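You operate a simulated robot arm through the tools that you are given. There is no shell and no other tool.

You are at the controls of a simulated two-armed robot. One attempt, no reset.

TASK
Move the blue cap to the hot wheel and run at least 200 L of cold water.
Fine: zero the meter before you open the cold wheel; cold wheel to about 25, closed again under 900 L.

It is judged by the outcome, as a careful person would: the job done as asked, and still so three seconds after it is handed in. It fails if anything else is knocked over, pushed out of place, dropped, spilled or broken. Lids that push on must go on centred and level and be pressed home; caps that screw on are set level and turned clockwise until they are tight.

THE ROBOT
Two 7-joint arms with fingered hands on one trunk that stands fixed in place. Base frame: the origin is at the foot of the trunk, x ahead of it, y to its left, z up. Units: m, rad, N and s.
The left shoulder is at [0.125, 0.17, 0.865], the right one opposite. With the tool pointing down near the work surface each hand reaches from about 0.4 to 0.84 m from the base axis, measured 20 degrees to its own side. Payload 4 kg a hand.
The TCP of each hand is the grasp point between the finger pads, 0.026 m short of the fingertips. In the tool frame z runs along the fingers and y along their closing line. The gripper opens to 0.132 m; its body begins 0.073 m behind the TCP. The gripper is a hand of 4 fingers: y runs from the thumb to the fingers, the wrist lies at [0, 0, -0.224] in the tool frame, and closing takes about 1.5 s.
Orientation is that of the tool frame in the base frame, as [roll, pitch, yaw] about the fixed x, y, z axes, in that order (R = Rz(yaw) Ry(pitch) Rx(roll)). With the fingers straight down and closing along the base's y, the tool's x points along the base's -x, its y along +y and its z along -z.

THE INTERFACE
- The arms move only by the tool servo_tool. It takes "left_steps", "right_steps" or both (then of equal length, played together; a hand with none holds still); each is a list that holds one entry, the list of rows, each a list of 7 numbers: the shift along the base's x, y, z in m, then the turn, a rotation vector about the base's x, y, z in rad, then the opening, from 0 (shut) to 1 (fully open). In form: [[[x, y, z, rx, ry, rz, fingers], ...]]. A call has 1 to 20 rows; each row is the pose to reach, as a shift and turn from the pose commanded when the call began. Each row takes 0.2 s and may step no farther than 0.05 m and 0.15 rad from the row before; otherwise, or with a gripper value out of range, the whole call is refused. Where a pose cannot be reached the arm comes as near as it can. A force on the tool above 70 N (or 10 N above the force at the start of the call, whichever is more), or a blocked arm, ends the call early, and 0.2 s more pass. The fingers move at their own pace (about 0.045 m/s each) and stop on an object; they squeeze with about 33 N. The grip force told is the motor's: it shows also when the fingers shut on nothing. Time passes only in rows, and 0.2 s behind the last, so rows that repeat a pose let the fingers close. It gives the time, the measured TCP pose, the force on the tool (base axes), the opening and the grip force at its end, in the units of the frame above (readings bear some noise), with the torque about the TCP (base axes, N m) and any sound that the robot's microphone picked up, and new pictures: "pictures" is both (left out), scene, wrist or none (wrist: the cameras of the hands that moved).
- Cameras (640 x 400 px; columns grow to the right, rows downward): "scene" is now at [0.2358, 0.0501, 1.0414]; the picture's right is [0.53, -0.85, -0.00], its down [-0.42, -0.26, -0.87] and it looks along [0.74, 0.46, -0.50] (base axes); focal length 214 px, centre (320, 200). "left" rides on the left gripper at [-0.068, 0.002, -0.097] in its tool frame; the picture's right is [-0.03, -1.00, 0.00], its down [0.82, -0.02, -0.58] and it looks along [0.58, -0.01, 0.82] (tool axes); focal length 270 px, centre (320, 200). "right" rides on the right gripper at [0.068, 0.002, -0.097] in its tool frame; the picture's right is [-0.03, 1.00, 0.00], its down [-0.82, -0.02, -0.58] and it looks along [-0.58, -0.01, 0.82] (tool axes); focal length 270 px, centre (320, 200). There is no depth. A picture from a camera that has moved, and an enlarged one, comes with that camera's place and axes in the base frame and with its lens.
- raise_lower(by): moves the trunk up (or, below 0, down) by that many m; the arms and the scene camera ride with it, the base frame stays. It gives what a move gives, with no picture.
- preshape(shape, hand): the hand has 4 fingers and takes this shape, open, in about a second: jaw (thumb against the fingers, like two jaws); tri (thumb and two fingers); tip (a fingertip pinch); poke (one finger out to press); point (the index stretched); flat (the hand flat); cup (the hand cupped); fist (a fist). The gripper value then closes the fingers along that shape, each until it touches; the sizes above hold for jaw. It gives what a move gives, with no picture.
- aim_head(pan, tilt): turns the head with the scene camera to pan (to the left, within 1.501 rad either way) and tilt (down, from -0.506 to 1.204), counted from straight ahead of the robot (the tilt from the chest, where the trunk bows). It gives what a move gives, and a new picture of the scene camera.
- close_up(camera, box): a new picture of the part [left, top, right, bottom] of that camera's present view, enlarged. No time passes.
- close_job(): hands the job in; it is judged then, once.

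Places have to be worked out from the pictures, the camera data and where the tool is seen. Open the grippers and draw the arms clear of the work before you hand the job in, unless the task says otherwise.

The tools are called after "Request:" as a command line: name --argument value ..., lists and objects as JSON in quotes. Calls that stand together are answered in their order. servo_tool: Moves the arms, as the interface text tells. Its arguments: {"type":"object","properties":{"left_steps":{"type":"array"},"right_steps":{"type":"array"},"pictures":{"type":"string","enum":["both","scene","wrist","none"]}},"required":[]} The other tools are called the same way: raise_lower (by) moves the trunk up or down; preshape (shape, hand) gives the hand a shape; aim_head (pan, tilt) turns the head that bears the scene camera; close_up (camera, box) takes an enlarged picture of a part of a camera's view; close_job () hands the job in.

At the start:

```text
clock: 0.0
left_tcp_pos: [0.4013, 0.461, 0.9149]
left_orientation: [-3.14, -0.003, 3.141]
left_ft_force: [0.1, 0.5, -0.6]
left_ft_torque: [0.01, 0.01, -0.03]
left_opening: 0.1319
left_grip_force: 0.1
left_shape: jaw
right_tcp_pos: [0.5437, 0.0013, 0.7836]
right_orientation: [-3.14, 0.0, -3.141]
right_ft_force: [0.2, 0.5, -0.9]
right_ft_torque: [-0.01, 0.0, 0.01]
right_opening: 0.1321
right_grip_force: 0.0
right_shape: jaw
trunk travel left (down, up): [-0.1, 0.655]
head pan, tilt (commanded): [0.555, 0.52]
```

scene: 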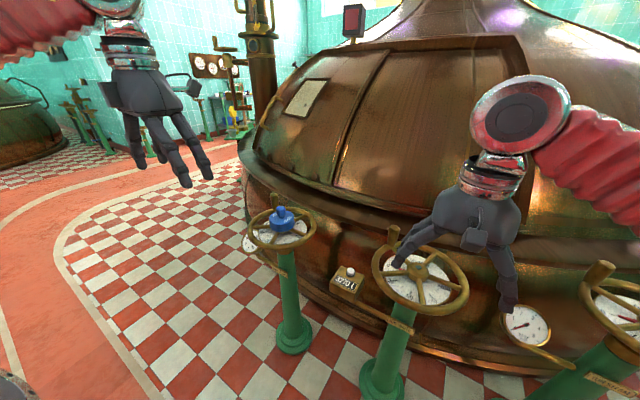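
right: 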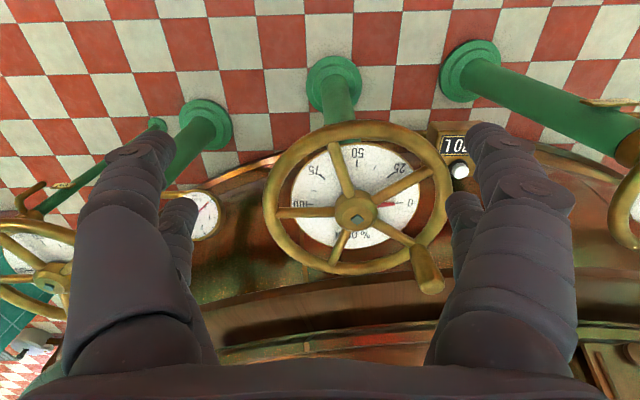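
left: 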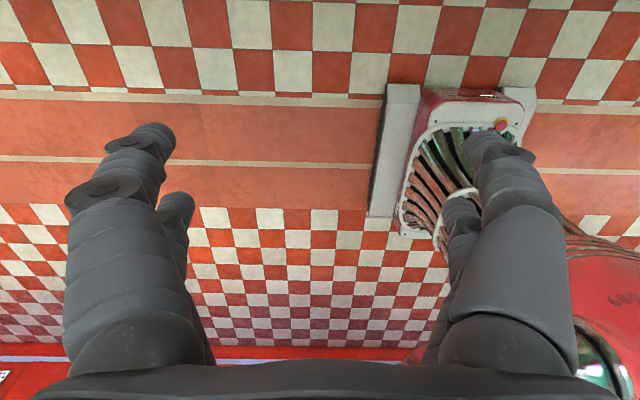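

The scene shows three handwheels on green posts; a blue cap sits on the left one, and a meter with a white button stands between. I take close-ups to read the labels and dials.

Request:
close_up --camera "scene" --box '[220, 180, 380, 300]'

Request:
close_up --camera "scene" --box '[340, 220, 500, 340]'

Request:
close_up --camera "scene" --box '[480, 250, 640, 400]'

Request:
close_up --camera "right" --box '[240, 100, 480, 300]'

```text
3.33 times, centred on (300, 240) of scene
camera zoom: at [0.2358, 0.0501, 1.0414], right [0.53, -0.85, 0.0], down [-0.42, -0.26, -0.87], along [0.74, 0.46, -0.5], focal length 715 px, centre (387, 67)
```

zoom: 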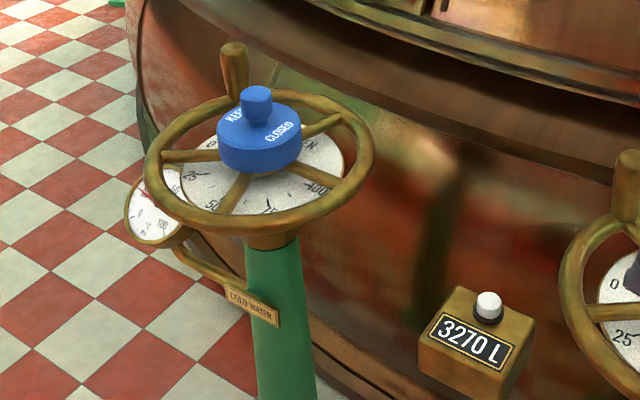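

```text
3.33 times, centred on (420, 280) of scene
camera zoom: at [0.2358, 0.0501, 1.0414], right [0.53, -0.85, 0.0], down [-0.42, -0.26, -0.87], along [0.74, 0.46, -0.5], focal length 715 px, centre (-13, -67)
```

zoom: 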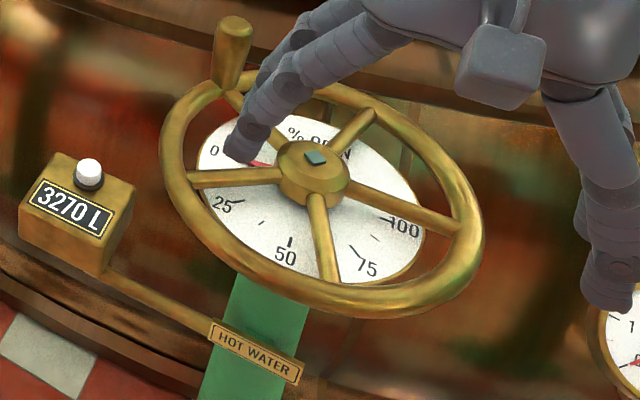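

```text
2.67 times, centred on (560, 325) of scene
camera zoom: at [0.2358, 0.0501, 1.0414], right [0.53, -0.85, 0.0], down [-0.42, -0.26, -0.87], along [0.74, 0.46, -0.5], focal length 572 px, centre (-320, -133)
```

zoom: 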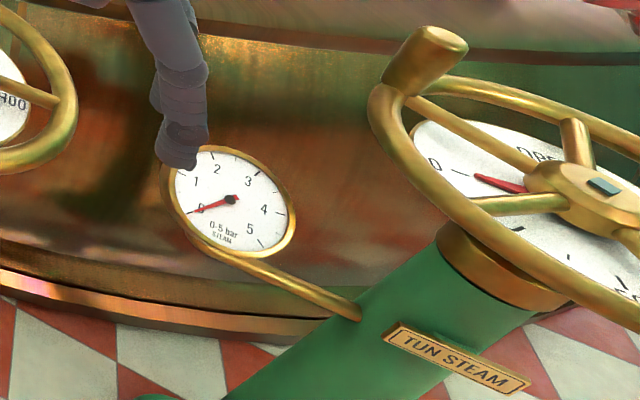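

```text
2.00 times, centred on (360, 200) of right
camera zoom: at [0.4739, 0.0025, 0.8805], right [0.03, 1.0, 0.0], down [0.82, -0.02, 0.58], along [0.58, -0.01, -0.82], focal length 541 px, centre (240, 200)
```

zoom: 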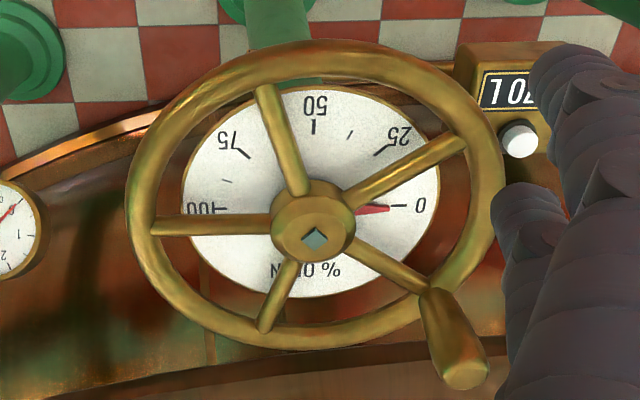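

The left wheel is COLD WATER with the blue "KEEP CLOSED" cap, the middle is HOT WATER (bare square spindle, dial at 0), and the right one is tun steam; the meter reads 3270 L. I lift the right hand out of view and aim the head at the cold wheel to see it better.

Request:
servo_tool --right_steps '[[[-0.02, -0.03, 0.03, 0, 0, 0, 1], [-0.04, -0.07, 0.06, 0, 0, 0, 1], [-0.06, -0.11, 0.09, 0, 0, 0, 1], [-0.08, -0.15, 0.11, 0, 0, 0, 1], [-0.1, -0.19, 0.13, 0, 0, 0, 1], [-0.12, -0.23, 0.15, 0, 0, 0, 1]]]' --pictures "both"

Request:
aim_head --pan 0.45 --tilt 0.75

```text
refused: row 2 steps farther than a row can; nothing moved
```

```text
clock: 0.8
left_tcp_pos: [0.4017, 0.4599, 0.9146]
left_orientation: [3.141, -0.002, 3.141]
left_ft_force: [-0.6, 0.0, -0.3]
left_ft_torque: [0.01, -0.01, 0.0]
left_opening: 0.132
left_grip_force: 0.0
left_shape: jaw
right_tcp_pos: [0.5421, 0.002, 0.784]
right_orientation: [-3.141, 0.0, 3.141]
right_ft_force: [0.0, 0.9, 0.0]
right_ft_torque: [0.0, 0.0, 0.0]
right_opening: 0.1322
right_grip_force: 0.1
right_shape: jaw
trunk travel left (down, up): [-0.1, 0.655]
head pan, tilt (commanded): [0.45, 0.75]
camera scene: at [0.2335, 0.0385, 1.0214], right [0.44, -0.9, 0.0], down [-0.61, -0.3, -0.73], along [0.66, 0.32, -0.68], focal length 214 px, centre (320, 200)
```

scene: 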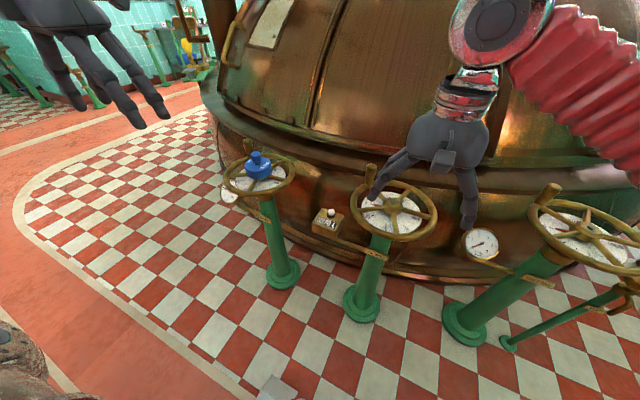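

Row steps were too long; I retry the right-hand retreat with smaller steps.

Request:
servo_tool --right_steps '[[[-0.015, -0.03, 0.03, 0, 0, 0, 1], [-0.03, -0.06, 0.055, 0, 0, 0, 1], [-0.045, -0.09, 0.08, 0, 0, 0, 1], [-0.06, -0.12, 0.1, 0, 0, 0, 1], [-0.075, -0.155, 0.12, 0, 0, 0, 1], [-0.09, -0.19, 0.14, 0, 0, 0, 1], [-0.105, -0.225, 0.16, 0, 0, 0, 1], [-0.12, -0.26, 0.18, 0, 0, 0, 1]]]' --pictures "scene"

Request:
close_up --camera "scene" --box '[200, 120, 320, 220]'

Request:
close_up --camera "scene" --box '[300, 160, 460, 260]'

```text
clock: 2.5
left_tcp_pos: [0.4017, 0.4617, 0.9155]
left_orientation: [-3.141, 0.0, -3.141]
left_ft_force: [-0.1, 0.3, -0.3]
left_ft_torque: [-0.03, 0.0, -0.02]
left_opening: 0.132
left_grip_force: 0.1
left_shape: jaw
right_tcp_pos: [0.4236, -0.258, 0.9639]
right_orientation: [3.141, 0.001, 3.142]
right_ft_force: [-0.3, 0.8, -0.3]
right_ft_torque: [0.0, 0.01, 0.0]
right_opening: 0.1316
right_grip_force: 0.1
right_shape: jaw
trunk travel left (down, up): [-0.1, 0.655]
head pan, tilt (commanded): [0.45, 0.75]
camera scene: at [0.2328, 0.0385, 1.0217], right [0.44, -0.9, 0.0], down [-0.61, -0.3, -0.73], along [0.66, 0.32, -0.68], focal length 214 px, centre (320, 200)
```

scene: 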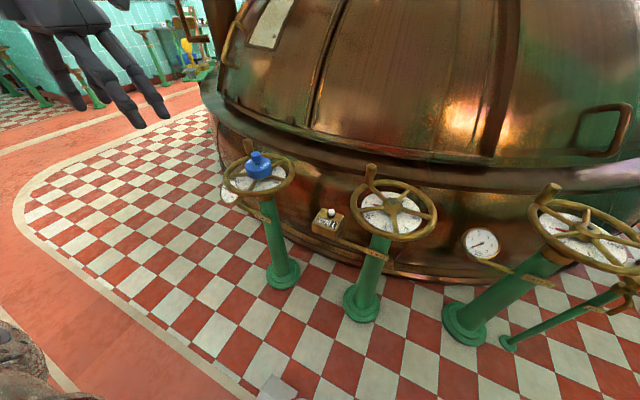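

```text
4.00 times, centred on (260, 170) of scene
camera zoom: at [0.2328, 0.0385, 1.0217], right [0.44, -0.9, 0.0], down [-0.61, -0.3, -0.73], along [0.66, 0.32, -0.68], focal length 858 px, centre (560, 320)
```

zoom: 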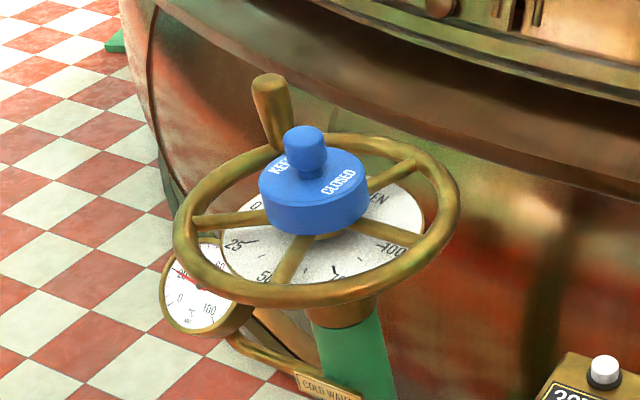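

```text
4.00 times, centred on (380, 210) of scene
camera zoom: at [0.2328, 0.0385, 1.0217], right [0.44, -0.9, 0.0], down [-0.61, -0.3, -0.73], along [0.66, 0.32, -0.68], focal length 858 px, centre (80, 160)
```

zoom: 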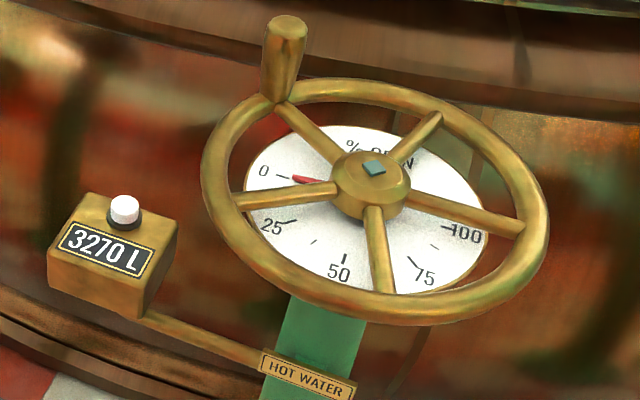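

Both wheels look horizontal with rims near z≈0.625; I put the hot hub at about [0.68, 0.04, 0.635] and the cold hub/cap at about [0.63, 0.43, 0.65], with both crank handles at about 52° from +x. I bring the left hand above the cap, turning it 0.9 rad so the fingers close crosswise to the handle.

Request:
servo_tool --left_steps '[[[0.03, -0.004, 0, 0, 0, 0.13, 1], [0.06, -0.008, 0, 0, 0, 0.26, 1], [0.09, -0.012, 0, 0, 0, 0.39, 1], [0.12, -0.016, 0, 0, 0, 0.52, 1], [0.15, -0.02, 0, 0, 0, 0.65, 1], [0.18, -0.024, -0.01, 0, 0, 0.78, 1], [0.21, -0.028, -0.025, 0, 0, 0.9, 1], [0.228, -0.028, -0.045, 0, 0, 0.9, 1], [0.228, -0.028, -0.075, 0, 0, 0.9, 1], [0.228, -0.028, -0.075, 0, 0, 0.9, 1]]]' --pictures "both"

```text
clock: 4.8
left_tcp_pos: [0.6304, 0.4347, 0.8399]
left_orientation: [3.141, 0.002, -2.243]
left_ft_force: [-1.0, 0.2, 0.4]
left_ft_torque: [-0.03, 0.0, 0.04]
left_opening: 0.1319
left_grip_force: 0.0
left_shape: jaw
right_tcp_pos: [0.4247, -0.2581, 0.9646]
right_orientation: [3.141, -0.001, -3.141]
right_ft_force: [-0.9, 0.0, 0.6]
right_ft_torque: [-0.02, 0.06, -0.02]
right_opening: 0.1319
right_grip_force: 0.0
right_shape: jaw
trunk travel left (down, up): [-0.1, 0.655]
head pan, tilt (commanded): [0.45, 0.75]
camera scene: at [0.2334, 0.0385, 1.0214], right [0.44, -0.9, 0.0], down [-0.61, -0.3, -0.73], along [0.66, 0.32, -0.68], focal length 214 px, centre (320, 200)
camera left: at [0.6703, 0.4899, 0.9367], right [0.8, -0.6, 0.0], down [-0.49, -0.65, 0.58], along [-0.35, -0.46, -0.82], focal length 270 px, centre (320, 200)
```

scene: 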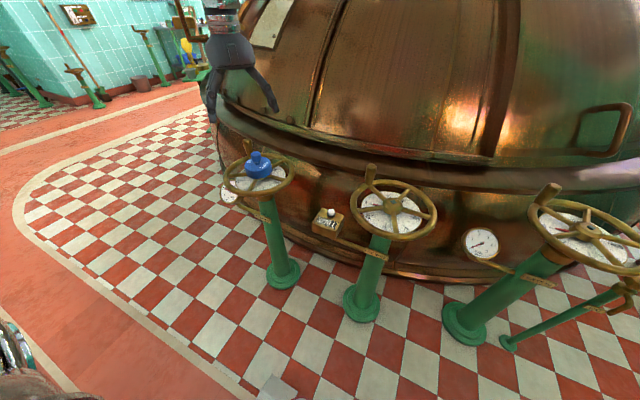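
left: 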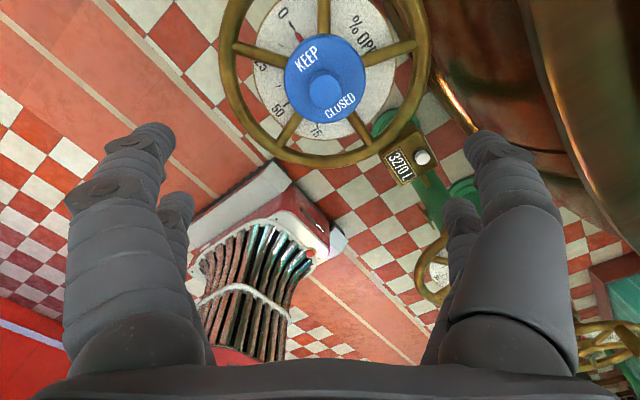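

The wrist camera sees the cap, the meter and the dial. I enlarge this view to measure the cap and meter.

Request:
close_up --camera "left" --box '[220, 0, 440, 200]'

Request:
close_up --camera "scene" --box '[160, 30, 320, 220]'

```text
2.00 times, centred on (330, 100) of left
camera zoom: at [0.6703, 0.4899, 0.9367], right [0.8, -0.6, 0.0], down [-0.49, -0.65, 0.58], along [-0.35, -0.46, -0.82], focal length 541 px, centre (300, 400)
```

zoom: 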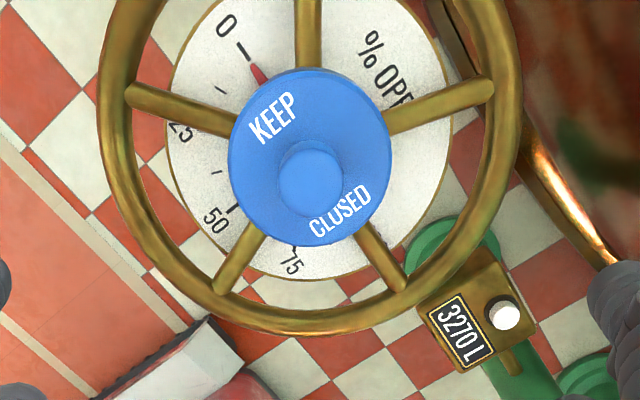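

```text
2.11 times, centred on (240, 125) of scene
camera zoom: at [0.2334, 0.0385, 1.0214], right [0.44, -0.9, 0.0], down [-0.61, -0.3, -0.73], along [0.66, 0.32, -0.68], focal length 452 px, centre (488, 358)
```

zoom: 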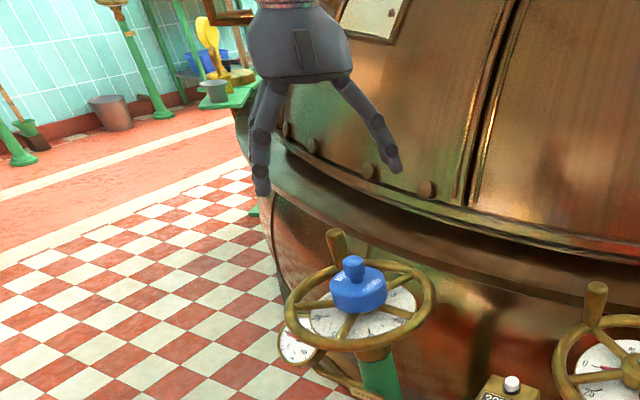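

Triangulating gives the cold hub axis near [0.640, 0.445], cap body about z 0.635–0.668 with knob top near 0.70, and the meter button near [0.684, 0.216, 0.517]. To get an accurate hub-to-hub offset, I scout the hot wheel with the same hand pose shifted by the estimated [0.04, −0.402].

Request:
servo_tool --left_steps '[[[0.004, -0.045, 0.0, 0, 0, 0, 1], [0.008, -0.09, 0.0, 0, 0, 0, 1], [0.012, -0.135, 0.0, 0, 0, 0, 1], [0.016, -0.18, 0, 0, 0, 0, 1], [0.02, -0.225, 0, 0, 0, 0, 1], [0.024, -0.27, 0, 0, 0, 0, 1], [0.03, -0.315, 0, 0, 0, 0, 1], [0.036, -0.36, 0, 0, 0, 0, 1], [0.04, -0.402, 0, 0, 0, 0, 1], [0.04, -0.402, 0, 0, 0, 0, 1]]]' --pictures "both"

Request:
close_up --camera "left" --box '[220, 0, 440, 200]'

```text
clock: 7.0
left_tcp_pos: [0.6123, 0.1608, 0.8361]
left_orientation: [-3.141, 0.0, -2.244]
left_ft_force: [0.0, 0.2, 0.1]
left_ft_torque: [0.01, -0.01, 0.02]
left_opening: 0.1317
left_grip_force: 0.1
left_shape: jaw
left hand out of reach, approached as far as the arm can: row 6, 7, 8, 9, 10
right_tcp_pos: [0.4249, -0.2577, 0.9631]
right_orientation: [-3.14, 0.0, 3.141]
right_ft_force: [-0.2, 0.8, 0.2]
right_ft_torque: [-0.01, 0.03, 0.02]
right_opening: 0.1317
right_grip_force: 0.1
right_shape: jaw
trunk travel left (down, up): [-0.1, 0.655]
head pan, tilt (commanded): [0.45, 0.75]
camera scene: at [0.2337, 0.0385, 1.0213], right [0.44, -0.9, 0.0], down [-0.61, -0.3, -0.73], along [0.66, 0.32, -0.68], focal length 214 px, centre (320, 200)
camera left: at [0.6528, 0.2179, 0.9338], right [0.8, -0.6, 0.0], down [-0.49, -0.65, 0.58], along [-0.35, -0.46, -0.82], focal length 270 px, centre (320, 200)
```

scene: 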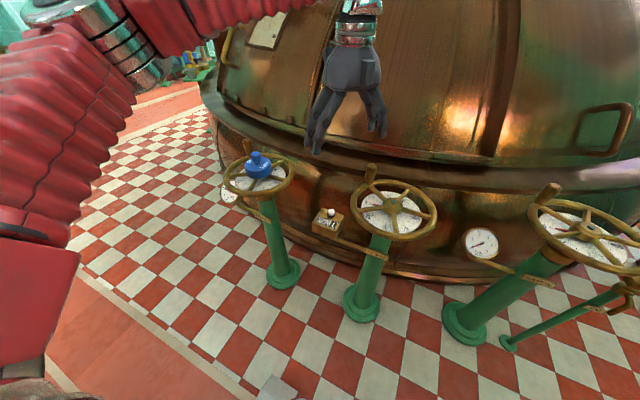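
left: 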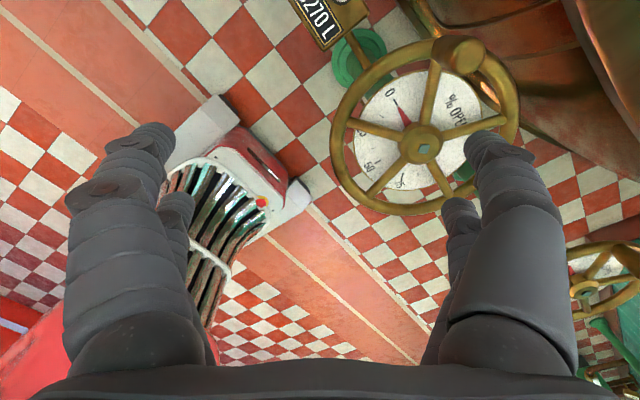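

```text
2.00 times, centred on (330, 100) of left
camera zoom: at [0.6528, 0.2179, 0.9338], right [0.8, -0.6, 0.0], down [-0.49, -0.65, 0.58], along [-0.35, -0.46, -0.82], focal length 541 px, centre (300, 400)
```

zoom: 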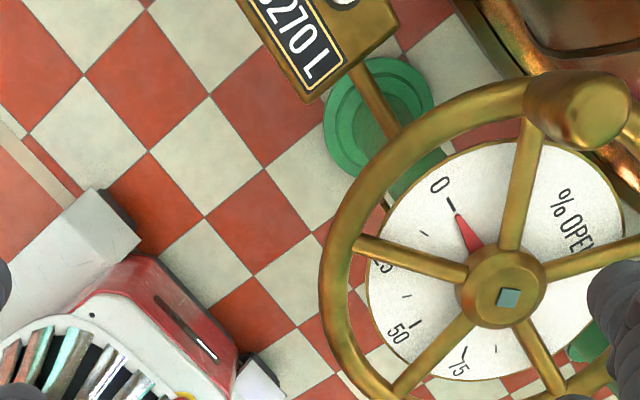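

With this yaw the left arm stops short at [0.612, 0.161]; the hot hub shows at about [0.67, 0.04]. I unwind the wrist to the original yaw here and see whether the arm then reaches the hot hub.

Request:
servo_tool --left_steps '[[[0, 0, 0, 0, 0, -0.15, 1], [0, 0, 0, 0, 0, -0.3, 1], [0, 0, 0, 0, 0, -0.45, 1], [0, 0, 0, 0, 0, -0.6, 1], [0, 0, 0, 0, 0, -0.75, 1], [0, 0, 0, 0, 0, -0.9, 1], [0, 0, 0, 0, 0, -0.9, 1]]]' --pictures "wrist"

```text
clock: 8.6
left_tcp_pos: [0.618, 0.1665, 0.8351]
left_orientation: [3.141, 0.0, 3.141]
left_ft_force: [-0.2, 0.0, 0.3]
left_ft_torque: [0.01, -0.02, -0.01]
left_opening: 0.1319
left_grip_force: 0.0
left_shape: jaw
left hand out of reach, approached as far as the arm can: row 2, 3, 4, 5, 6, 7
right_tcp_pos: [0.4239, -0.2575, 0.9636]
right_orientation: [3.14, 0.0, -3.141]
right_ft_force: [-0.2, 0.0, 0.5]
right_ft_torque: [0.02, 0.0, -0.01]
right_opening: 0.132
right_grip_force: 0.1
right_shape: jaw
trunk travel left (down, up): [-0.1, 0.655]
head pan, tilt (commanded): [0.45, 0.75]
camera left: at [0.686, 0.1689, 0.9327], right [0.03, -1.0, 0.0], down [-0.82, -0.02, 0.58], along [-0.58, -0.01, -0.82], focal length 270 px, centre (320, 200)
```

left: 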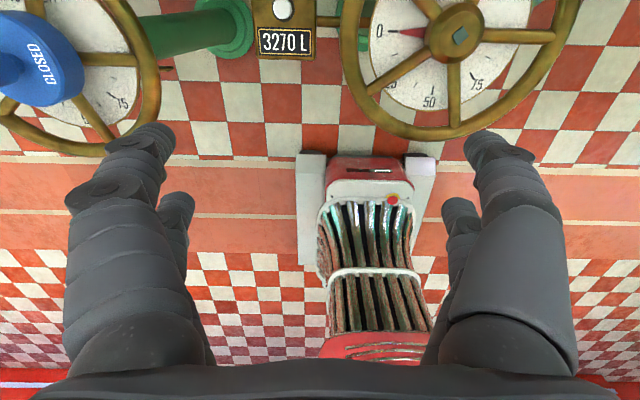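

At yaw 0 the hand is still held near [0.618, 0.167]. I try small moves back in x and to the right to find whether this is a joint limit on the path rather than true reach.

Request:
servo_tool --left_steps '[[[-0.04, 0.0, 0, 0, 0, 0, 1], [-0.08, 0.0, 0, 0, 0, 0, 1], [-0.08, -0.04, 0, 0, 0, 0, 1], [-0.08, -0.08, 0, 0, 0, 0, 1], [-0.08, -0.12, 0, 0, 0, 0, 1], [-0.04, -0.12, 0, 0, 0, 0, 1], [0.0, -0.12, 0, 0, 0, 0, 1], [0.0, -0.12, 0, 0, 0, 0, 1]]]' --pictures "both"

```text
clock: 10.3
left_tcp_pos: [0.5405, 0.1174, 0.8325]
left_orientation: [-3.141, 0.0, 3.141]
left_ft_force: [0.0, -0.4, -0.1]
left_ft_torque: [0.03, -0.01, -0.01]
left_opening: 0.1323
left_grip_force: 0.0
left_shape: jaw
left hand out of reach, approached as far as the arm can: row 4, 5, 6, 7, 8
right_tcp_pos: [0.4244, -0.2578, 0.9631]
right_orientation: [-3.141, 0.0, -3.141]
right_ft_force: [-0.3, -0.3, 0.6]
right_ft_torque: [0.03, 0.0, 0.01]
right_opening: 0.1321
right_grip_force: 0.1
right_shape: jaw
trunk travel left (down, up): [-0.1, 0.655]
head pan, tilt (commanded): [0.45, 0.75]
camera scene: at [0.2335, 0.0384, 1.0214], right [0.44, -0.9, 0.0], down [-0.61, -0.3, -0.73], along [0.66, 0.32, -0.68], focal length 214 px, centre (320, 200)
camera left: at [0.6081, 0.1199, 0.9302], right [0.03, -1.0, 0.0], down [-0.82, -0.02, 0.58], along [-0.58, -0.02, -0.82], focal length 270 px, centre (320, 200)
```

scene: 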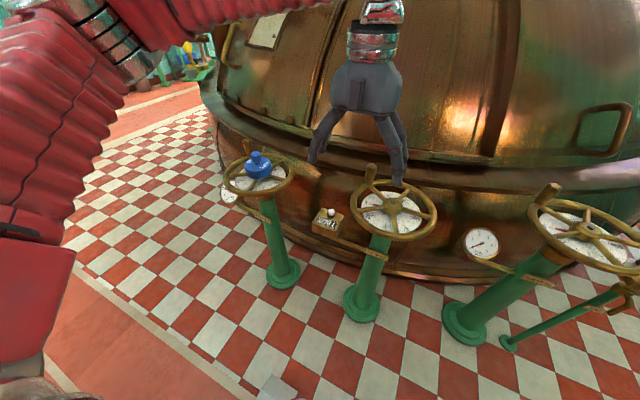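
left: 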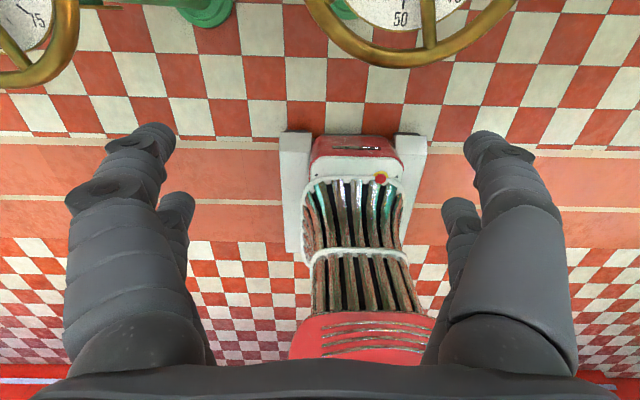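

The left hand sticks along a line rather than at full stretch, with the wrist about 0.2 m above the shoulder. I raise the trunk 0.15 m so that the wrist works nearer shoulder height.

Request:
raise_lower --by 0.15

```text
clock: 12.1
left_tcp_pos: [0.5048, 0.1237, 1.054]
left_orientation: [-3.141, 0.159, -3.14]
left_ft_force: [0.3, 0.1, -0.7]
left_ft_torque: [0.03, 0.03, -0.04]
left_opening: 0.1321
left_grip_force: 0.1
left_shape: jaw
right_tcp_pos: [0.4249, -0.2587, 1.1145]
right_orientation: [3.141, -0.001, -3.141]
right_ft_force: [0.0, 0.5, -0.1]
right_ft_torque: [0.04, 0.0, -0.02]
right_opening: 0.1318
right_grip_force: 0.0
right_shape: jaw
trunk travel left (down, up): [-0.25, 0.505]
head pan, tilt (commanded): [0.45, 0.75]
```

The left TCP came up to z=1.054 with the tool pitched 0.16 rad. I straighten it and lower it, then shift right to test the reach with the trunk raised.

Request:
servo_tool --left_steps '[[[0, 0, -0.03, 0, 0.08, 0, 1], [0, 0, -0.06, 0, 0.159, 0, 1], [0, 0, -0.1, 0, 0.159, 0, 1], [0, 0, -0.14, 0, 0.159, 0, 1], [0, 0, -0.18, 0, 0.159, 0, 1], [0, 0, -0.2, 0, 0.159, 0, 1], [0, -0.03, -0.2, 0, 0.159, 0, 1], [0, -0.06, -0.2, 0, 0.159, 0, 1], [0, -0.06, -0.2, 0, 0.159, 0, 1]]]' --pictures "scene"

```text
clock: 14.1
left_tcp_pos: [0.4964, 0.1058, 0.8547]
left_orientation: [3.141, 0.0, -3.14]
left_ft_force: [-0.5, 0.6, 0.2]
left_ft_torque: [-0.01, 0.03, 0.0]
left_opening: 0.1321
left_grip_force: 0.0
left_shape: jaw
left hand out of reach, approached as far as the arm can: row 2, 7, 8, 9
right_tcp_pos: [0.4236, -0.2585, 1.115]
right_orientation: [-3.142, -0.002, -3.14]
right_ft_force: [0.2, 0.2, 0.2]
right_ft_torque: [-0.03, 0.01, 0.01]
right_opening: 0.1317
right_grip_force: 0.0
right_shape: jaw
trunk travel left (down, up): [-0.25, 0.505]
head pan, tilt (commanded): [0.45, 0.75]
camera scene: at [0.1614, 0.0383, 1.1805], right [0.44, -0.9, 0.0], down [-0.61, -0.3, -0.73], along [0.66, 0.32, -0.68], focal length 214 px, centre (320, 200)
```

scene: 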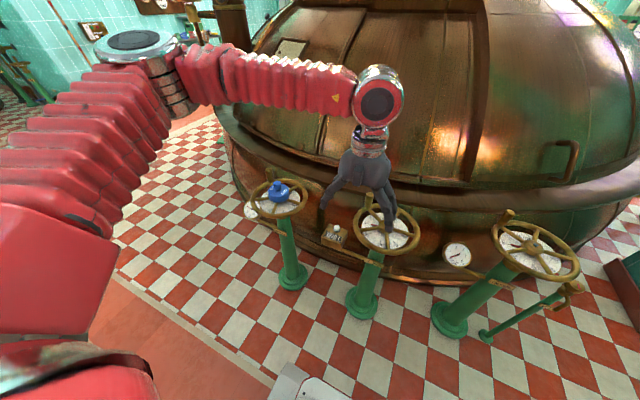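

The elbow is flared out to the left and the forearm comes in sideways. The right hand's start pose suggests the mirror-image yaw (turned by π) is the left arm's better inward posture, so I back off to y≈0.28 and turn the hand step by step.

Request:
servo_tool --left_steps '[[[0.01, 0.04, 0, 0, 0, 0.0, 1], [0.02, 0.08, 0, 0, 0, 0.15, 1], [0.03, 0.12, 0, 0, 0, 0.3, 1], [0.04, 0.16, 0, 0, 0, 0.45, 1], [0.04, 0.16, 0, 0, 0, 0.6, 1], [0.04, 0.16, 0, 0, 0, 0.75, 1], [0.04, 0.16, 0, 0, 0, 0.9, 1], [0.04, 0.16, 0, 0, 0, 1.05, 1], [0.04, 0.16, 0, 0, 0, 1.2, 1], [0.04, 0.16, 0, 0, 0, 1.35, 1], [0.04, 0.16, 0, 0, 0, 1.5, 1]]]' --pictures "scene"

```text
clock: 16.5
left_tcp_pos: [0.5351, 0.2679, 0.8528]
left_orientation: [3.141, 0.001, -1.639]
left_ft_force: [-0.4, -0.6, -0.4]
left_ft_torque: [-0.03, -0.01, -0.03]
left_opening: 0.1318
left_grip_force: 0.0
left_shape: jaw
right_tcp_pos: [0.4244, -0.2584, 1.1151]
right_orientation: [-3.141, 0.0, 3.14]
right_ft_force: [-0.3, 1.0, 0.6]
right_ft_torque: [0.02, 0.04, 0.02]
right_opening: 0.1319
right_grip_force: 0.0
right_shape: jaw
trunk travel left (down, up): [-0.25, 0.505]
head pan, tilt (commanded): [0.45, 0.75]
camera scene: at [0.1614, 0.0384, 1.1804], right [0.44, -0.9, 0.0], down [-0.61, -0.3, -0.73], along [0.66, 0.32, -0.68], focal length 214 px, centre (320, 200)
```

scene: 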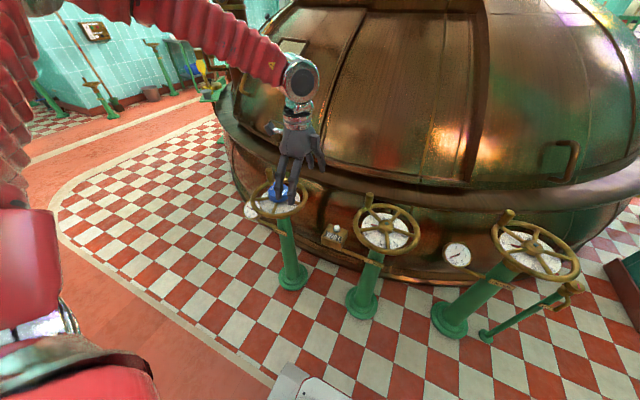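

No reach warnings so far at +1.5 rad. I keep turning toward yaw 0.

Request:
servo_tool --left_steps '[[[0, 0, 0, 0, 0, 0.15, 1], [0, 0, 0, 0, 0, 0.3, 1], [0, 0, 0, 0, 0, 0.45, 1], [0, 0, 0, 0, 0, 0.6, 1], [0, 0, 0, 0, 0, 0.75, 1], [0, 0, 0, 0, 0, 0.9, 1], [0, 0, 0, 0, 0, 1.05, 1], [0, 0, 0, 0, 0, 1.2, 1], [0, 0, 0, 0, 0, 1.35, 1], [0, 0, 0, 0, 0, 1.5, 1], [0, 0, 0, 0, 0, 1.64, 1]]]' --pictures "scene"

```text
clock: 18.9
left_tcp_pos: [0.5344, 0.2676, 0.8519]
left_orientation: [-3.141, 0.004, 0.001]
left_ft_force: [0.5, 0.0, 0.0]
left_ft_torque: [-0.03, -0.01, 0.0]
left_opening: 0.1316
left_grip_force: 0.1
left_shape: jaw
right_tcp_pos: [0.4244, -0.2583, 1.115]
right_orientation: [3.141, 0.0, -3.141]
right_ft_force: [1.0, 0.6, -0.3]
right_ft_torque: [-0.03, 0.02, -0.04]
right_opening: 0.1318
right_grip_force: 0.0
right_shape: jaw
trunk travel left (down, up): [-0.25, 0.505]
head pan, tilt (commanded): [0.45, 0.75]
camera scene: at [0.1614, 0.0384, 1.1804], right [0.44, -0.9, 0.0], down [-0.61, -0.3, -0.73], along [0.66, 0.32, -0.68], focal length 214 px, centre (320, 200)
```

scene: 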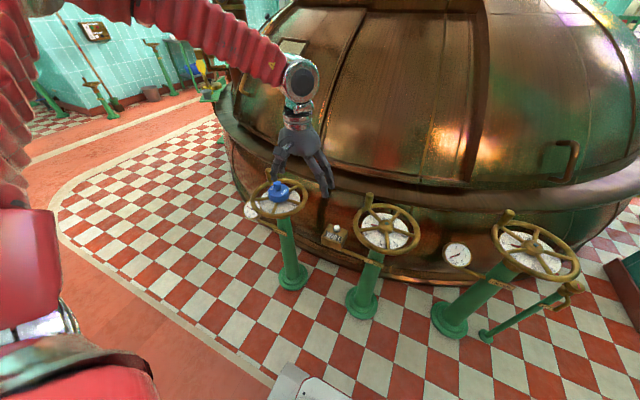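

The yaw turn used only the last joint, and the camera now looks forward. I try the move to above the hot wheel again from this posture.

Request:
servo_tool --left_steps '[[[0.02, -0.03, 0, 0, 0, 0, 1], [0.04, -0.06, 0, 0, 0, 0, 1], [0.06, -0.09, 0, 0, 0, 0, 1], [0.08, -0.12, 0, 0, 0, 0, 1], [0.1, -0.15, 0, 0, 0, 0, 1], [0.12, -0.18, 0, 0, 0, 0, 1], [0.14, -0.21, 0, 0, 0, 0, 1], [0.14, -0.228, 0, 0, 0, 0, 1], [0.14, -0.228, 0, 0, 0, 0, 1]]]' --pictures "both"

```text
clock: 20.9
left_tcp_pos: [0.5823, 0.153, 0.8523]
left_orientation: [3.141, 0.001, 0.0]
left_ft_force: [-0.6, -0.7, 0.2]
left_ft_torque: [0.05, 0.0, 0.03]
left_opening: 0.1319
left_grip_force: 0.0
left_shape: jaw
left hand out of reach, approached as far as the arm can: row 4, 5, 6, 7, 8, 9
right_tcp_pos: [0.4251, -0.2596, 1.1138]
right_orientation: [3.142, -0.002, -3.14]
right_ft_force: [0.4, -0.6, 0.6]
right_ft_torque: [0.0, 0.03, 0.01]
right_opening: 0.1319
right_grip_force: 0.0
right_shape: jaw
trunk travel left (down, up): [-0.25, 0.505]
head pan, tilt (commanded): [0.45, 0.75]
camera scene: at [0.1616, 0.0383, 1.1804], right [0.44, -0.9, 0.0], down [-0.61, -0.3, -0.73], along [0.66, 0.32, -0.68], focal length 214 px, centre (320, 200)
camera left: at [0.5139, 0.1527, 0.95], right [-0.02, 1.0, 0.0], down [0.82, 0.02, 0.58], along [0.58, 0.01, -0.82], focal length 270 px, centre (320, 200)
```

scene: 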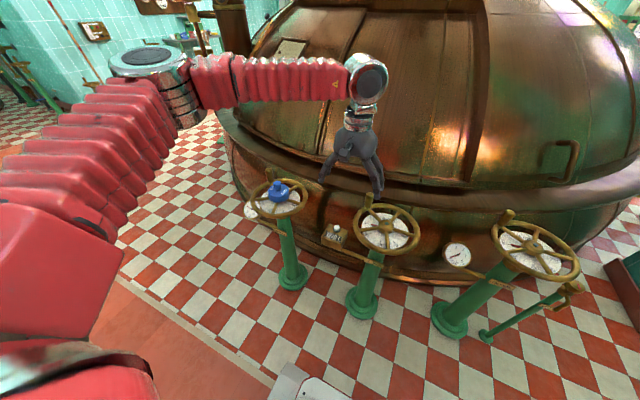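
left: 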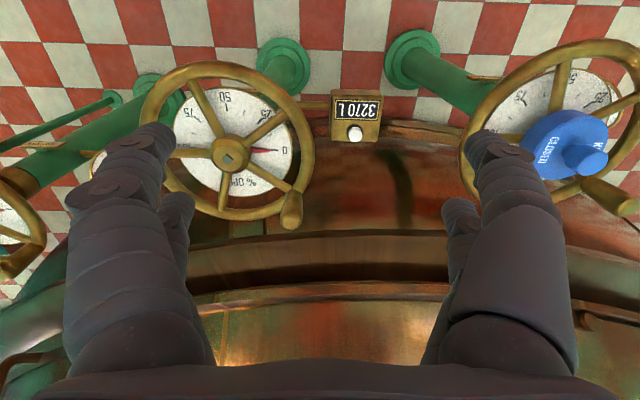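

The limit follows an arc around a fixed elbow, so it is the left shoulder's limit in this elbow-out posture. I look at the right arm's posture, since it started farther inward than the left can go now.

Request:
aim_head --pan -0.5 --tilt 0.6

```text
clock: 22.1
left_tcp_pos: [0.5837, 0.1537, 0.8522]
left_orientation: [3.141, 0.002, -0.001]
left_ft_force: [0.1, 0.3, 0.0]
left_ft_torque: [0.0, -0.03, 0.0]
left_opening: 0.1322
left_grip_force: 0.0
left_shape: jaw
right_tcp_pos: [0.4243, -0.2579, 1.1151]
right_orientation: [-3.141, 0.0, 3.141]
right_ft_force: [0.3, 0.2, 0.4]
right_ft_torque: [-0.02, -0.03, -0.01]
right_opening: 0.1322
right_grip_force: 0.0
right_shape: jaw
trunk travel left (down, up): [-0.25, 0.505]
head pan, tilt (commanded): [-0.499, 0.6]
camera scene: at [0.1646, -0.04, 1.1933], right [-0.48, -0.88, 0.0], down [-0.5, 0.27, -0.82], along [0.72, -0.39, -0.57], focal length 214 px, centre (320, 200)
```

scene: 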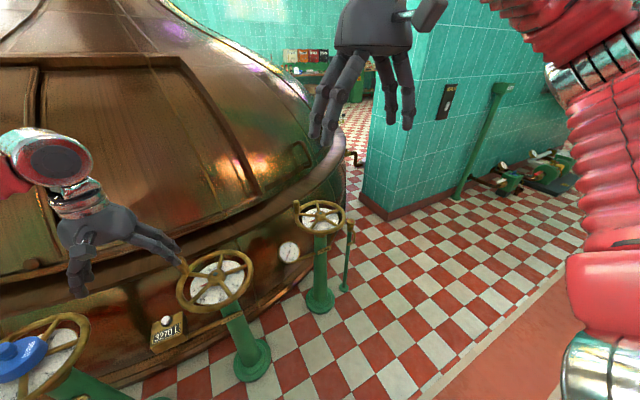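

The right arm has a similar elbow-out posture. I test whether a lower left hand gets farther inward: back to x≈0.47, down to z≈0.72, then to the right, clear of the wheels.

Request:
servo_tool --left_steps '[[[-0.04, 0.02, 0, 0, 0, 0, 1], [-0.08, 0.03, 0, 0, 0, 0, 1], [-0.115, 0.03, 0, 0, 0, 0, 1], [-0.115, 0.03, -0.04, 0, 0, 0, 1], [-0.115, 0.03, -0.08, 0, 0, 0, 1], [-0.115, 0.03, -0.12, 0, 0, 0, 1], [-0.115, 0.0, -0.13, 0, 0, 0, 1], [-0.115, -0.03, -0.13, 0, 0, 0, 1], [-0.115, -0.06, -0.13, 0, 0, 0, 1], [-0.115, -0.09, -0.13, 0, 0, 0, 1], [-0.115, -0.12, -0.13, 0, 0, 0, 1], [-0.115, -0.15, -0.13, 0, 0, 0, 1], [-0.115, -0.15, -0.13, 0, 0, 0, 1]]]' --pictures "scene"

```text
clock: 24.9
left_tcp_pos: [0.4502, 0.1062, 0.753]
left_orientation: [3.141, 0.003, 0.001]
left_ft_force: [0.3, -0.1, 0.4]
left_ft_torque: [0.0, 0.01, 0.0]
left_opening: 0.1321
left_grip_force: 0.1
left_shape: jaw
left hand out of reach, approached as far as the arm can: row 9, 10, 11, 12, 13
right_tcp_pos: [0.4235, -0.2579, 1.1149]
right_orientation: [3.141, 0.002, 3.141]
right_ft_force: [-0.2, -0.1, 0.2]
right_ft_torque: [0.01, 0.01, -0.04]
right_opening: 0.132
right_grip_force: 0.1
right_shape: jaw
trunk travel left (down, up): [-0.25, 0.505]
head pan, tilt (commanded): [-0.499, 0.6]
camera scene: at [0.1641, -0.0401, 1.1934], right [-0.48, -0.88, 0.0], down [-0.5, 0.27, -0.82], along [0.72, -0.39, -0.57], focal length 214 px, centre (320, 200)
```

scene: 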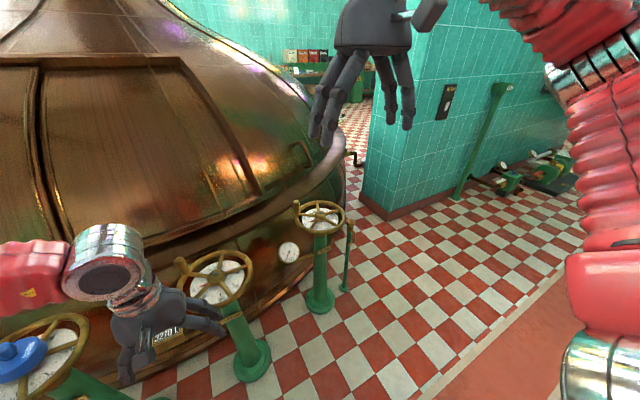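

Still stuck near y≈0.106. I look at the left arm itself to understand which joint is at its stop.

Request:
aim_head --pan 1.0 --tilt 0.45

```text
clock: 26.5
left_tcp_pos: [0.4529, 0.1062, 0.7529]
left_orientation: [3.141, 0.004, 0.0]
left_ft_force: [-1.2, -0.2, -0.3]
left_ft_torque: [0.0, -0.03, -0.01]
left_opening: 0.1321
left_grip_force: 0.1
left_shape: jaw
right_tcp_pos: [0.4229, -0.26, 1.1148]
right_orientation: [-3.14, -0.001, 3.141]
right_ft_force: [0.3, 0.0, -0.4]
right_ft_torque: [0.01, 0.0, 0.02]
right_opening: 0.1319
right_grip_force: 0.1
right_shape: jaw
trunk travel left (down, up): [-0.25, 0.505]
head pan, tilt (commanded): [1.0, 0.45]
camera scene: at [0.1366, 0.0796, 1.2069], right [0.84, -0.54, 0.0], down [-0.24, -0.37, -0.9], along [0.49, 0.76, -0.44], focal length 214 px, centre (320, 200)
```

scene: 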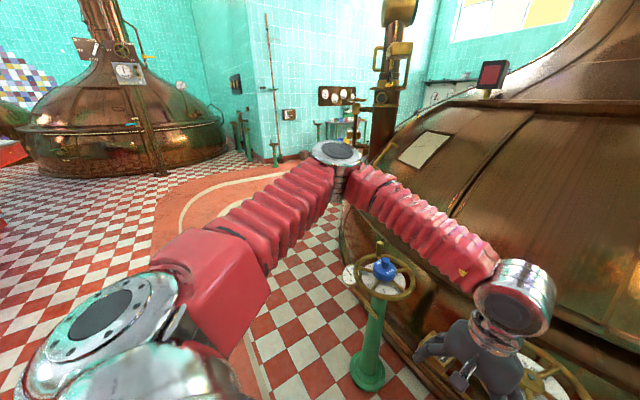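

The left elbow is at shoulder height and out to the side. I try dropping the hand low in the free space before the wheels so that the elbow falls, then move inward there and come up again in an elbow-low posture.

Request:
servo_tool --left_steps '[[[0, 0.04, 0.0, 0, 0, 0, 1], [0, 0.08, -0.02, 0, 0, 0, 1], [0, 0.08, -0.06, 0, 0, 0, 1], [0, 0.08, -0.1, 0, 0, 0, 1], [0, 0.08, -0.14, 0, 0, 0, 1], [0, 0.08, -0.18, 0, 0, 0, 1], [0, 0.08, -0.22, 0, 0, 0, 1], [0, 0.08, -0.26, 0, 0, 0, 1], [0, 0.08, -0.3, 0, 0, 0, 1], [0, 0.05, -0.3, 0, 0, 0, 1], [0, 0.02, -0.3, 0, 0, 0, 1], [0, -0.01, -0.3, 0, 0, 0, 1], [0, -0.04, -0.3, 0, 0, 0, 1], [0, -0.07, -0.3, 0, 0, 0, 1], [0, -0.1, -0.3, 0, 0, 0, 1], [0, -0.13, -0.3, 0, 0, 0, 1], [0, -0.13, -0.3, 0, 0, 0, 1]]]' --pictures "scene"

```text
clock: 30.1
left_tcp_pos: [0.4382, 0.1871, 0.6121]
left_orientation: [3.14, 0.004, -0.003]
left_ft_force: [-0.6, 0.3, -0.3]
left_ft_torque: [0.0, 0.0, -0.02]
left_opening: 0.1322
left_grip_force: 0.1
left_shape: jaw
left hand out of reach, approached as far as the arm can: row 6, 7, 8, 9, 10, 11, 12, 13, 14, 15, 16, 17
right_tcp_pos: [0.4243, -0.2583, 1.1154]
right_orientation: [3.14, -0.001, 3.141]
right_ft_force: [0.3, -1.0, -0.4]
right_ft_torque: [-0.03, -0.02, -0.01]
right_opening: 0.1317
right_grip_force: 0.0
right_shape: jaw
trunk travel left (down, up): [-0.25, 0.505]
head pan, tilt (commanded): [1.0, 0.45]
camera scene: at [0.1365, 0.0799, 1.2069], right [0.84, -0.54, 0.0], down [-0.24, -0.37, -0.9], along [0.49, 0.76, -0.44], focal length 214 px, centre (320, 200)
```

scene: 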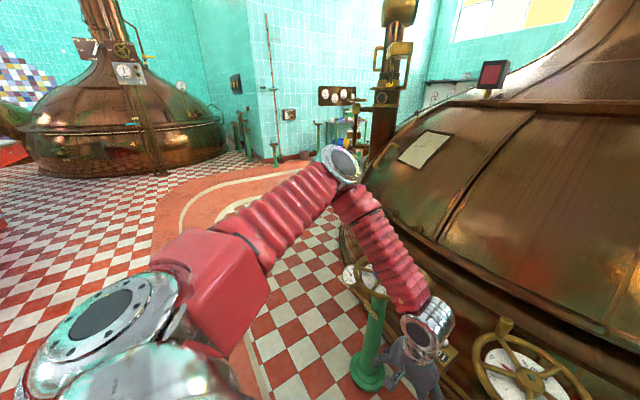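

The elbow seems pinned at one spot, so the wrist can only move on a sphere around it. I raise the hand again and try stretching the arm forward over the gap between the wheels (z≈0.9, well above everything) to let the elbow swing inward.

Request:
servo_tool --left_steps '[[[0, 0.02, 0.05, 0, 0, 0, 1], [0.0, 0.04, 0.1, 0, 0, 0, 1], [0.0, 0.06, 0.145, 0, 0, 0, 1], [0.0, 0.08, 0.19, 0, 0, 0, 1], [0.0, 0.1, 0.23, 0, 0, 0, 1], [0.02, 0.11, 0.27, 0, 0, 0, 1], [0.06, 0.11, 0.29, 0, 0, 0, 1], [0.1, 0.11, 0.29, 0, 0, 0, 1], [0.14, 0.11, 0.29, 0, 0, 0, 1], [0.18, 0.11, 0.29, 0, 0, 0, 1], [0.22, 0.11, 0.29, 0, 0, 0, 1], [0.25, 0.11, 0.29, 0, 0, 0, 1], [0.25, 0.11, 0.29, 0, 0, 0, 1]]]' --pictures "both"

```text
refused: row 1 steps farther than a row can; nothing moved
```

The first row was slightly over 0.05 m; I shorten it.

Request:
servo_tool --left_steps '[[[0, 0.015, 0.04, 0, 0, 0, 1], [0.0, 0.03, 0.08, 0, 0, 0, 1], [0.0, 0.045, 0.12, 0, 0, 0, 1], [0.0, 0.06, 0.16, 0, 0, 0, 1], [0.0, 0.075, 0.2, 0, 0, 0, 1], [0.0, 0.09, 0.24, 0, 0, 0, 1], [0.02, 0.1, 0.28, 0, 0, 0, 1], [0.06, 0.11, 0.29, 0, 0, 0, 1], [0.1, 0.11, 0.29, 0, 0, 0, 1], [0.14, 0.11, 0.29, 0, 0, 0, 1], [0.18, 0.11, 0.29, 0, 0, 0, 1], [0.22, 0.11, 0.29, 0, 0, 0, 1], [0.25, 0.11, 0.29, 0, 0, 0, 1], [0.25, 0.11, 0.29, 0, 0, 0, 1]]]' --pictures "both"

```text
clock: 33.1
left_tcp_pos: [0.6864, 0.3124, 0.9037]
left_orientation: [-3.139, -0.001, 0.001]
left_ft_force: [-0.2, -0.4, 0.0]
left_ft_torque: [0.0, 0.0, 0.01]
left_opening: 0.132
left_grip_force: 0.1
left_shape: jaw
right_tcp_pos: [0.4217, -0.2605, 1.1166]
right_orientation: [3.139, 0.004, 3.141]
right_ft_force: [-0.3, -1.5, 1.3]
right_ft_torque: [-0.01, -0.03, -0.01]
right_opening: 0.1321
right_grip_force: 0.2
right_shape: jaw
trunk travel left (down, up): [-0.25, 0.505]
head pan, tilt (commanded): [1.0, 0.45]
camera scene: at [0.134, 0.0788, 1.2076], right [0.84, -0.54, 0.0], down [-0.23, -0.37, -0.9], along [0.49, 0.76, -0.43], focal length 214 px, centre (320, 200)
camera left: at [0.6182, 0.3118, 1.0013], right [-0.03, 1.0, 0.0], down [0.82, 0.02, 0.58], along [0.58, 0.02, -0.82], focal length 270 px, centre (320, 200)
```

scene: 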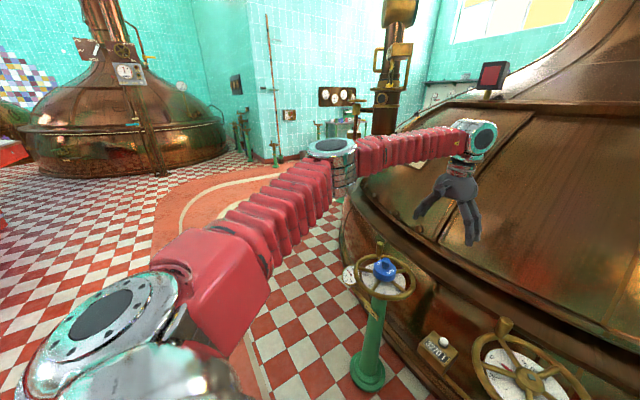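
left: 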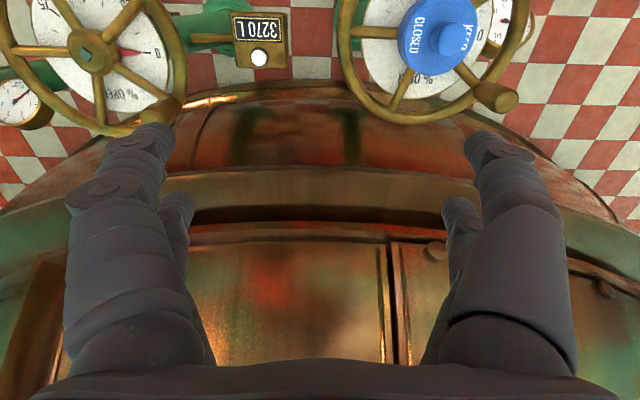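

The upper arm has not moved at all across these poses, so the left shoulder is pinned. I compare with the right arm's shoulder in the mirrored view.

Request:
aim_head --pan -1.0 --tilt 0.45

```text
clock: 35.1
left_tcp_pos: [0.6888, 0.3131, 0.9003]
left_orientation: [-3.142, 0.004, -0.001]
left_ft_force: [-0.4, 0.3, 0.1]
left_ft_torque: [-0.02, -0.02, -0.02]
left_opening: 0.132
left_grip_force: 0.0
left_shape: jaw
right_tcp_pos: [0.4239, -0.2582, 1.1151]
right_orientation: [-3.139, 0.0, 3.14]
right_ft_force: [-0.3, 0.6, -0.5]
right_ft_torque: [0.0, 0.0, 0.0]
right_opening: 0.1318
right_grip_force: 0.0
right_shape: jaw
trunk travel left (down, up): [-0.25, 0.505]
head pan, tilt (commanded): [-1.0, 0.45]
camera scene: at [0.1367, -0.075, 1.2069], right [-0.84, -0.54, 0.0], down [-0.24, 0.37, -0.9], along [0.49, -0.76, -0.44], focal length 214 px, centre (320, 200)
```

scene: 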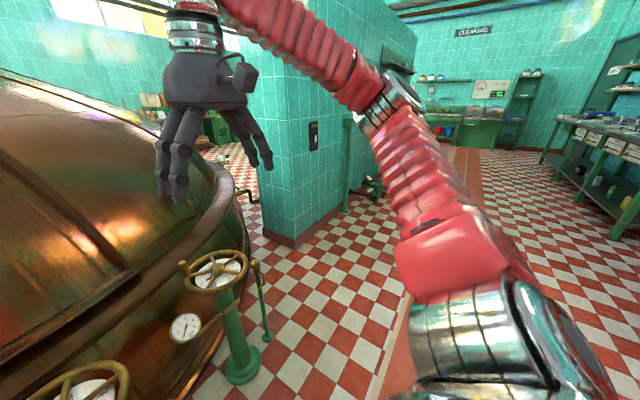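

The right shoulder's second joint faces outward while the left's faces up, so the left shoulder is in a flipped posture. I'll unflip it: pull the left hand back to the robot's left side so the elbow goes behind, then lower it and come forward with the elbow underneath.

Request:
servo_tool --left_steps '[[[-0.042, 0.015, 0, 0, 0, 0, 1], [-0.084, 0.03, 0, 0, 0, 0, 1], [-0.126, 0.045, 0, 0, 0, 0, 1], [-0.168, 0.06, 0, 0, 0, 0, 1], [-0.21, 0.075, 0, 0, 0, 0, 1], [-0.252, 0.09, 0, 0, 0, 0, 1], [-0.294, 0.105, -0.015, 0, 0, 0, 1], [-0.336, 0.12, -0.03, 0, 0, 0, 1], [-0.378, 0.135, -0.045, 0, 0, 0, 1], [-0.42, 0.15, -0.06, 0, 0, 0, 1], [-0.458, 0.167, -0.08, 0, 0, 0, 1], [-0.458, 0.167, -0.1, 0, 0, 0, 1]]]' --pictures "none"

Request:
aim_head --pan 1.2 --tilt 0.6

```text
clock: 37.7
left_tcp_pos: [0.2322, 0.4828, 0.8021]
left_orientation: [-3.141, 0.003, -0.001]
left_ft_force: [1.1, -0.8, -0.1]
left_ft_torque: [0.01, -0.01, 0.02]
left_opening: 0.1319
left_grip_force: 0.0
left_shape: jaw
right_tcp_pos: [0.4244, -0.259, 1.1132]
right_orientation: [3.14, -0.002, 3.14]
right_ft_force: [-0.1, -0.3, 0.4]
right_ft_torque: [-0.01, 0.01, -0.01]
right_opening: 0.1322
right_grip_force: 0.1
right_shape: jaw
trunk travel left (down, up): [-0.25, 0.505]
head pan, tilt (commanded): [-1.0, 0.45]
```

```text
clock: 39.7
left_tcp_pos: [0.2317, 0.4812, 0.8036]
left_orientation: [-3.141, 0.003, 0.0]
left_ft_force: [0.7, 0.4, -0.4]
left_ft_torque: [0.0, 0.0, 0.04]
left_opening: 0.1319
left_grip_force: 0.0
left_shape: jaw
right_tcp_pos: [0.4233, -0.2584, 1.1154]
right_orientation: [-3.14, 0.0, -3.14]
right_ft_force: [0.3, 0.1, -0.3]
right_ft_torque: [0.01, 0.0, 0.03]
right_opening: 0.1318
right_grip_force: 0.1
right_shape: jaw
trunk travel left (down, up): [-0.25, 0.505]
head pan, tilt (commanded): [1.201, 0.6]
camera scene: at [0.1184, 0.0847, 1.1934], right [0.93, -0.36, 0.0], down [-0.2, -0.53, -0.82], along [0.3, 0.77, -0.57], focal length 214 px, centre (320, 200)
```

scene: 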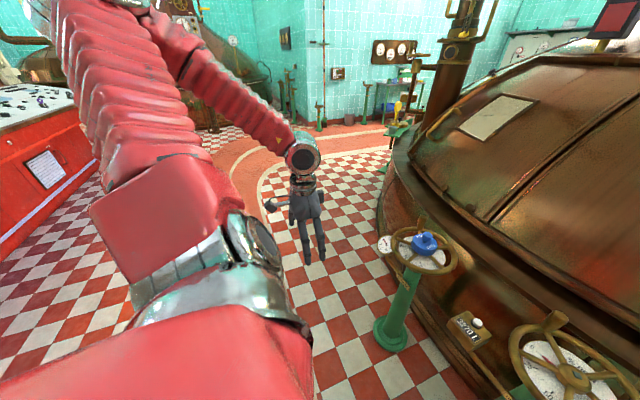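

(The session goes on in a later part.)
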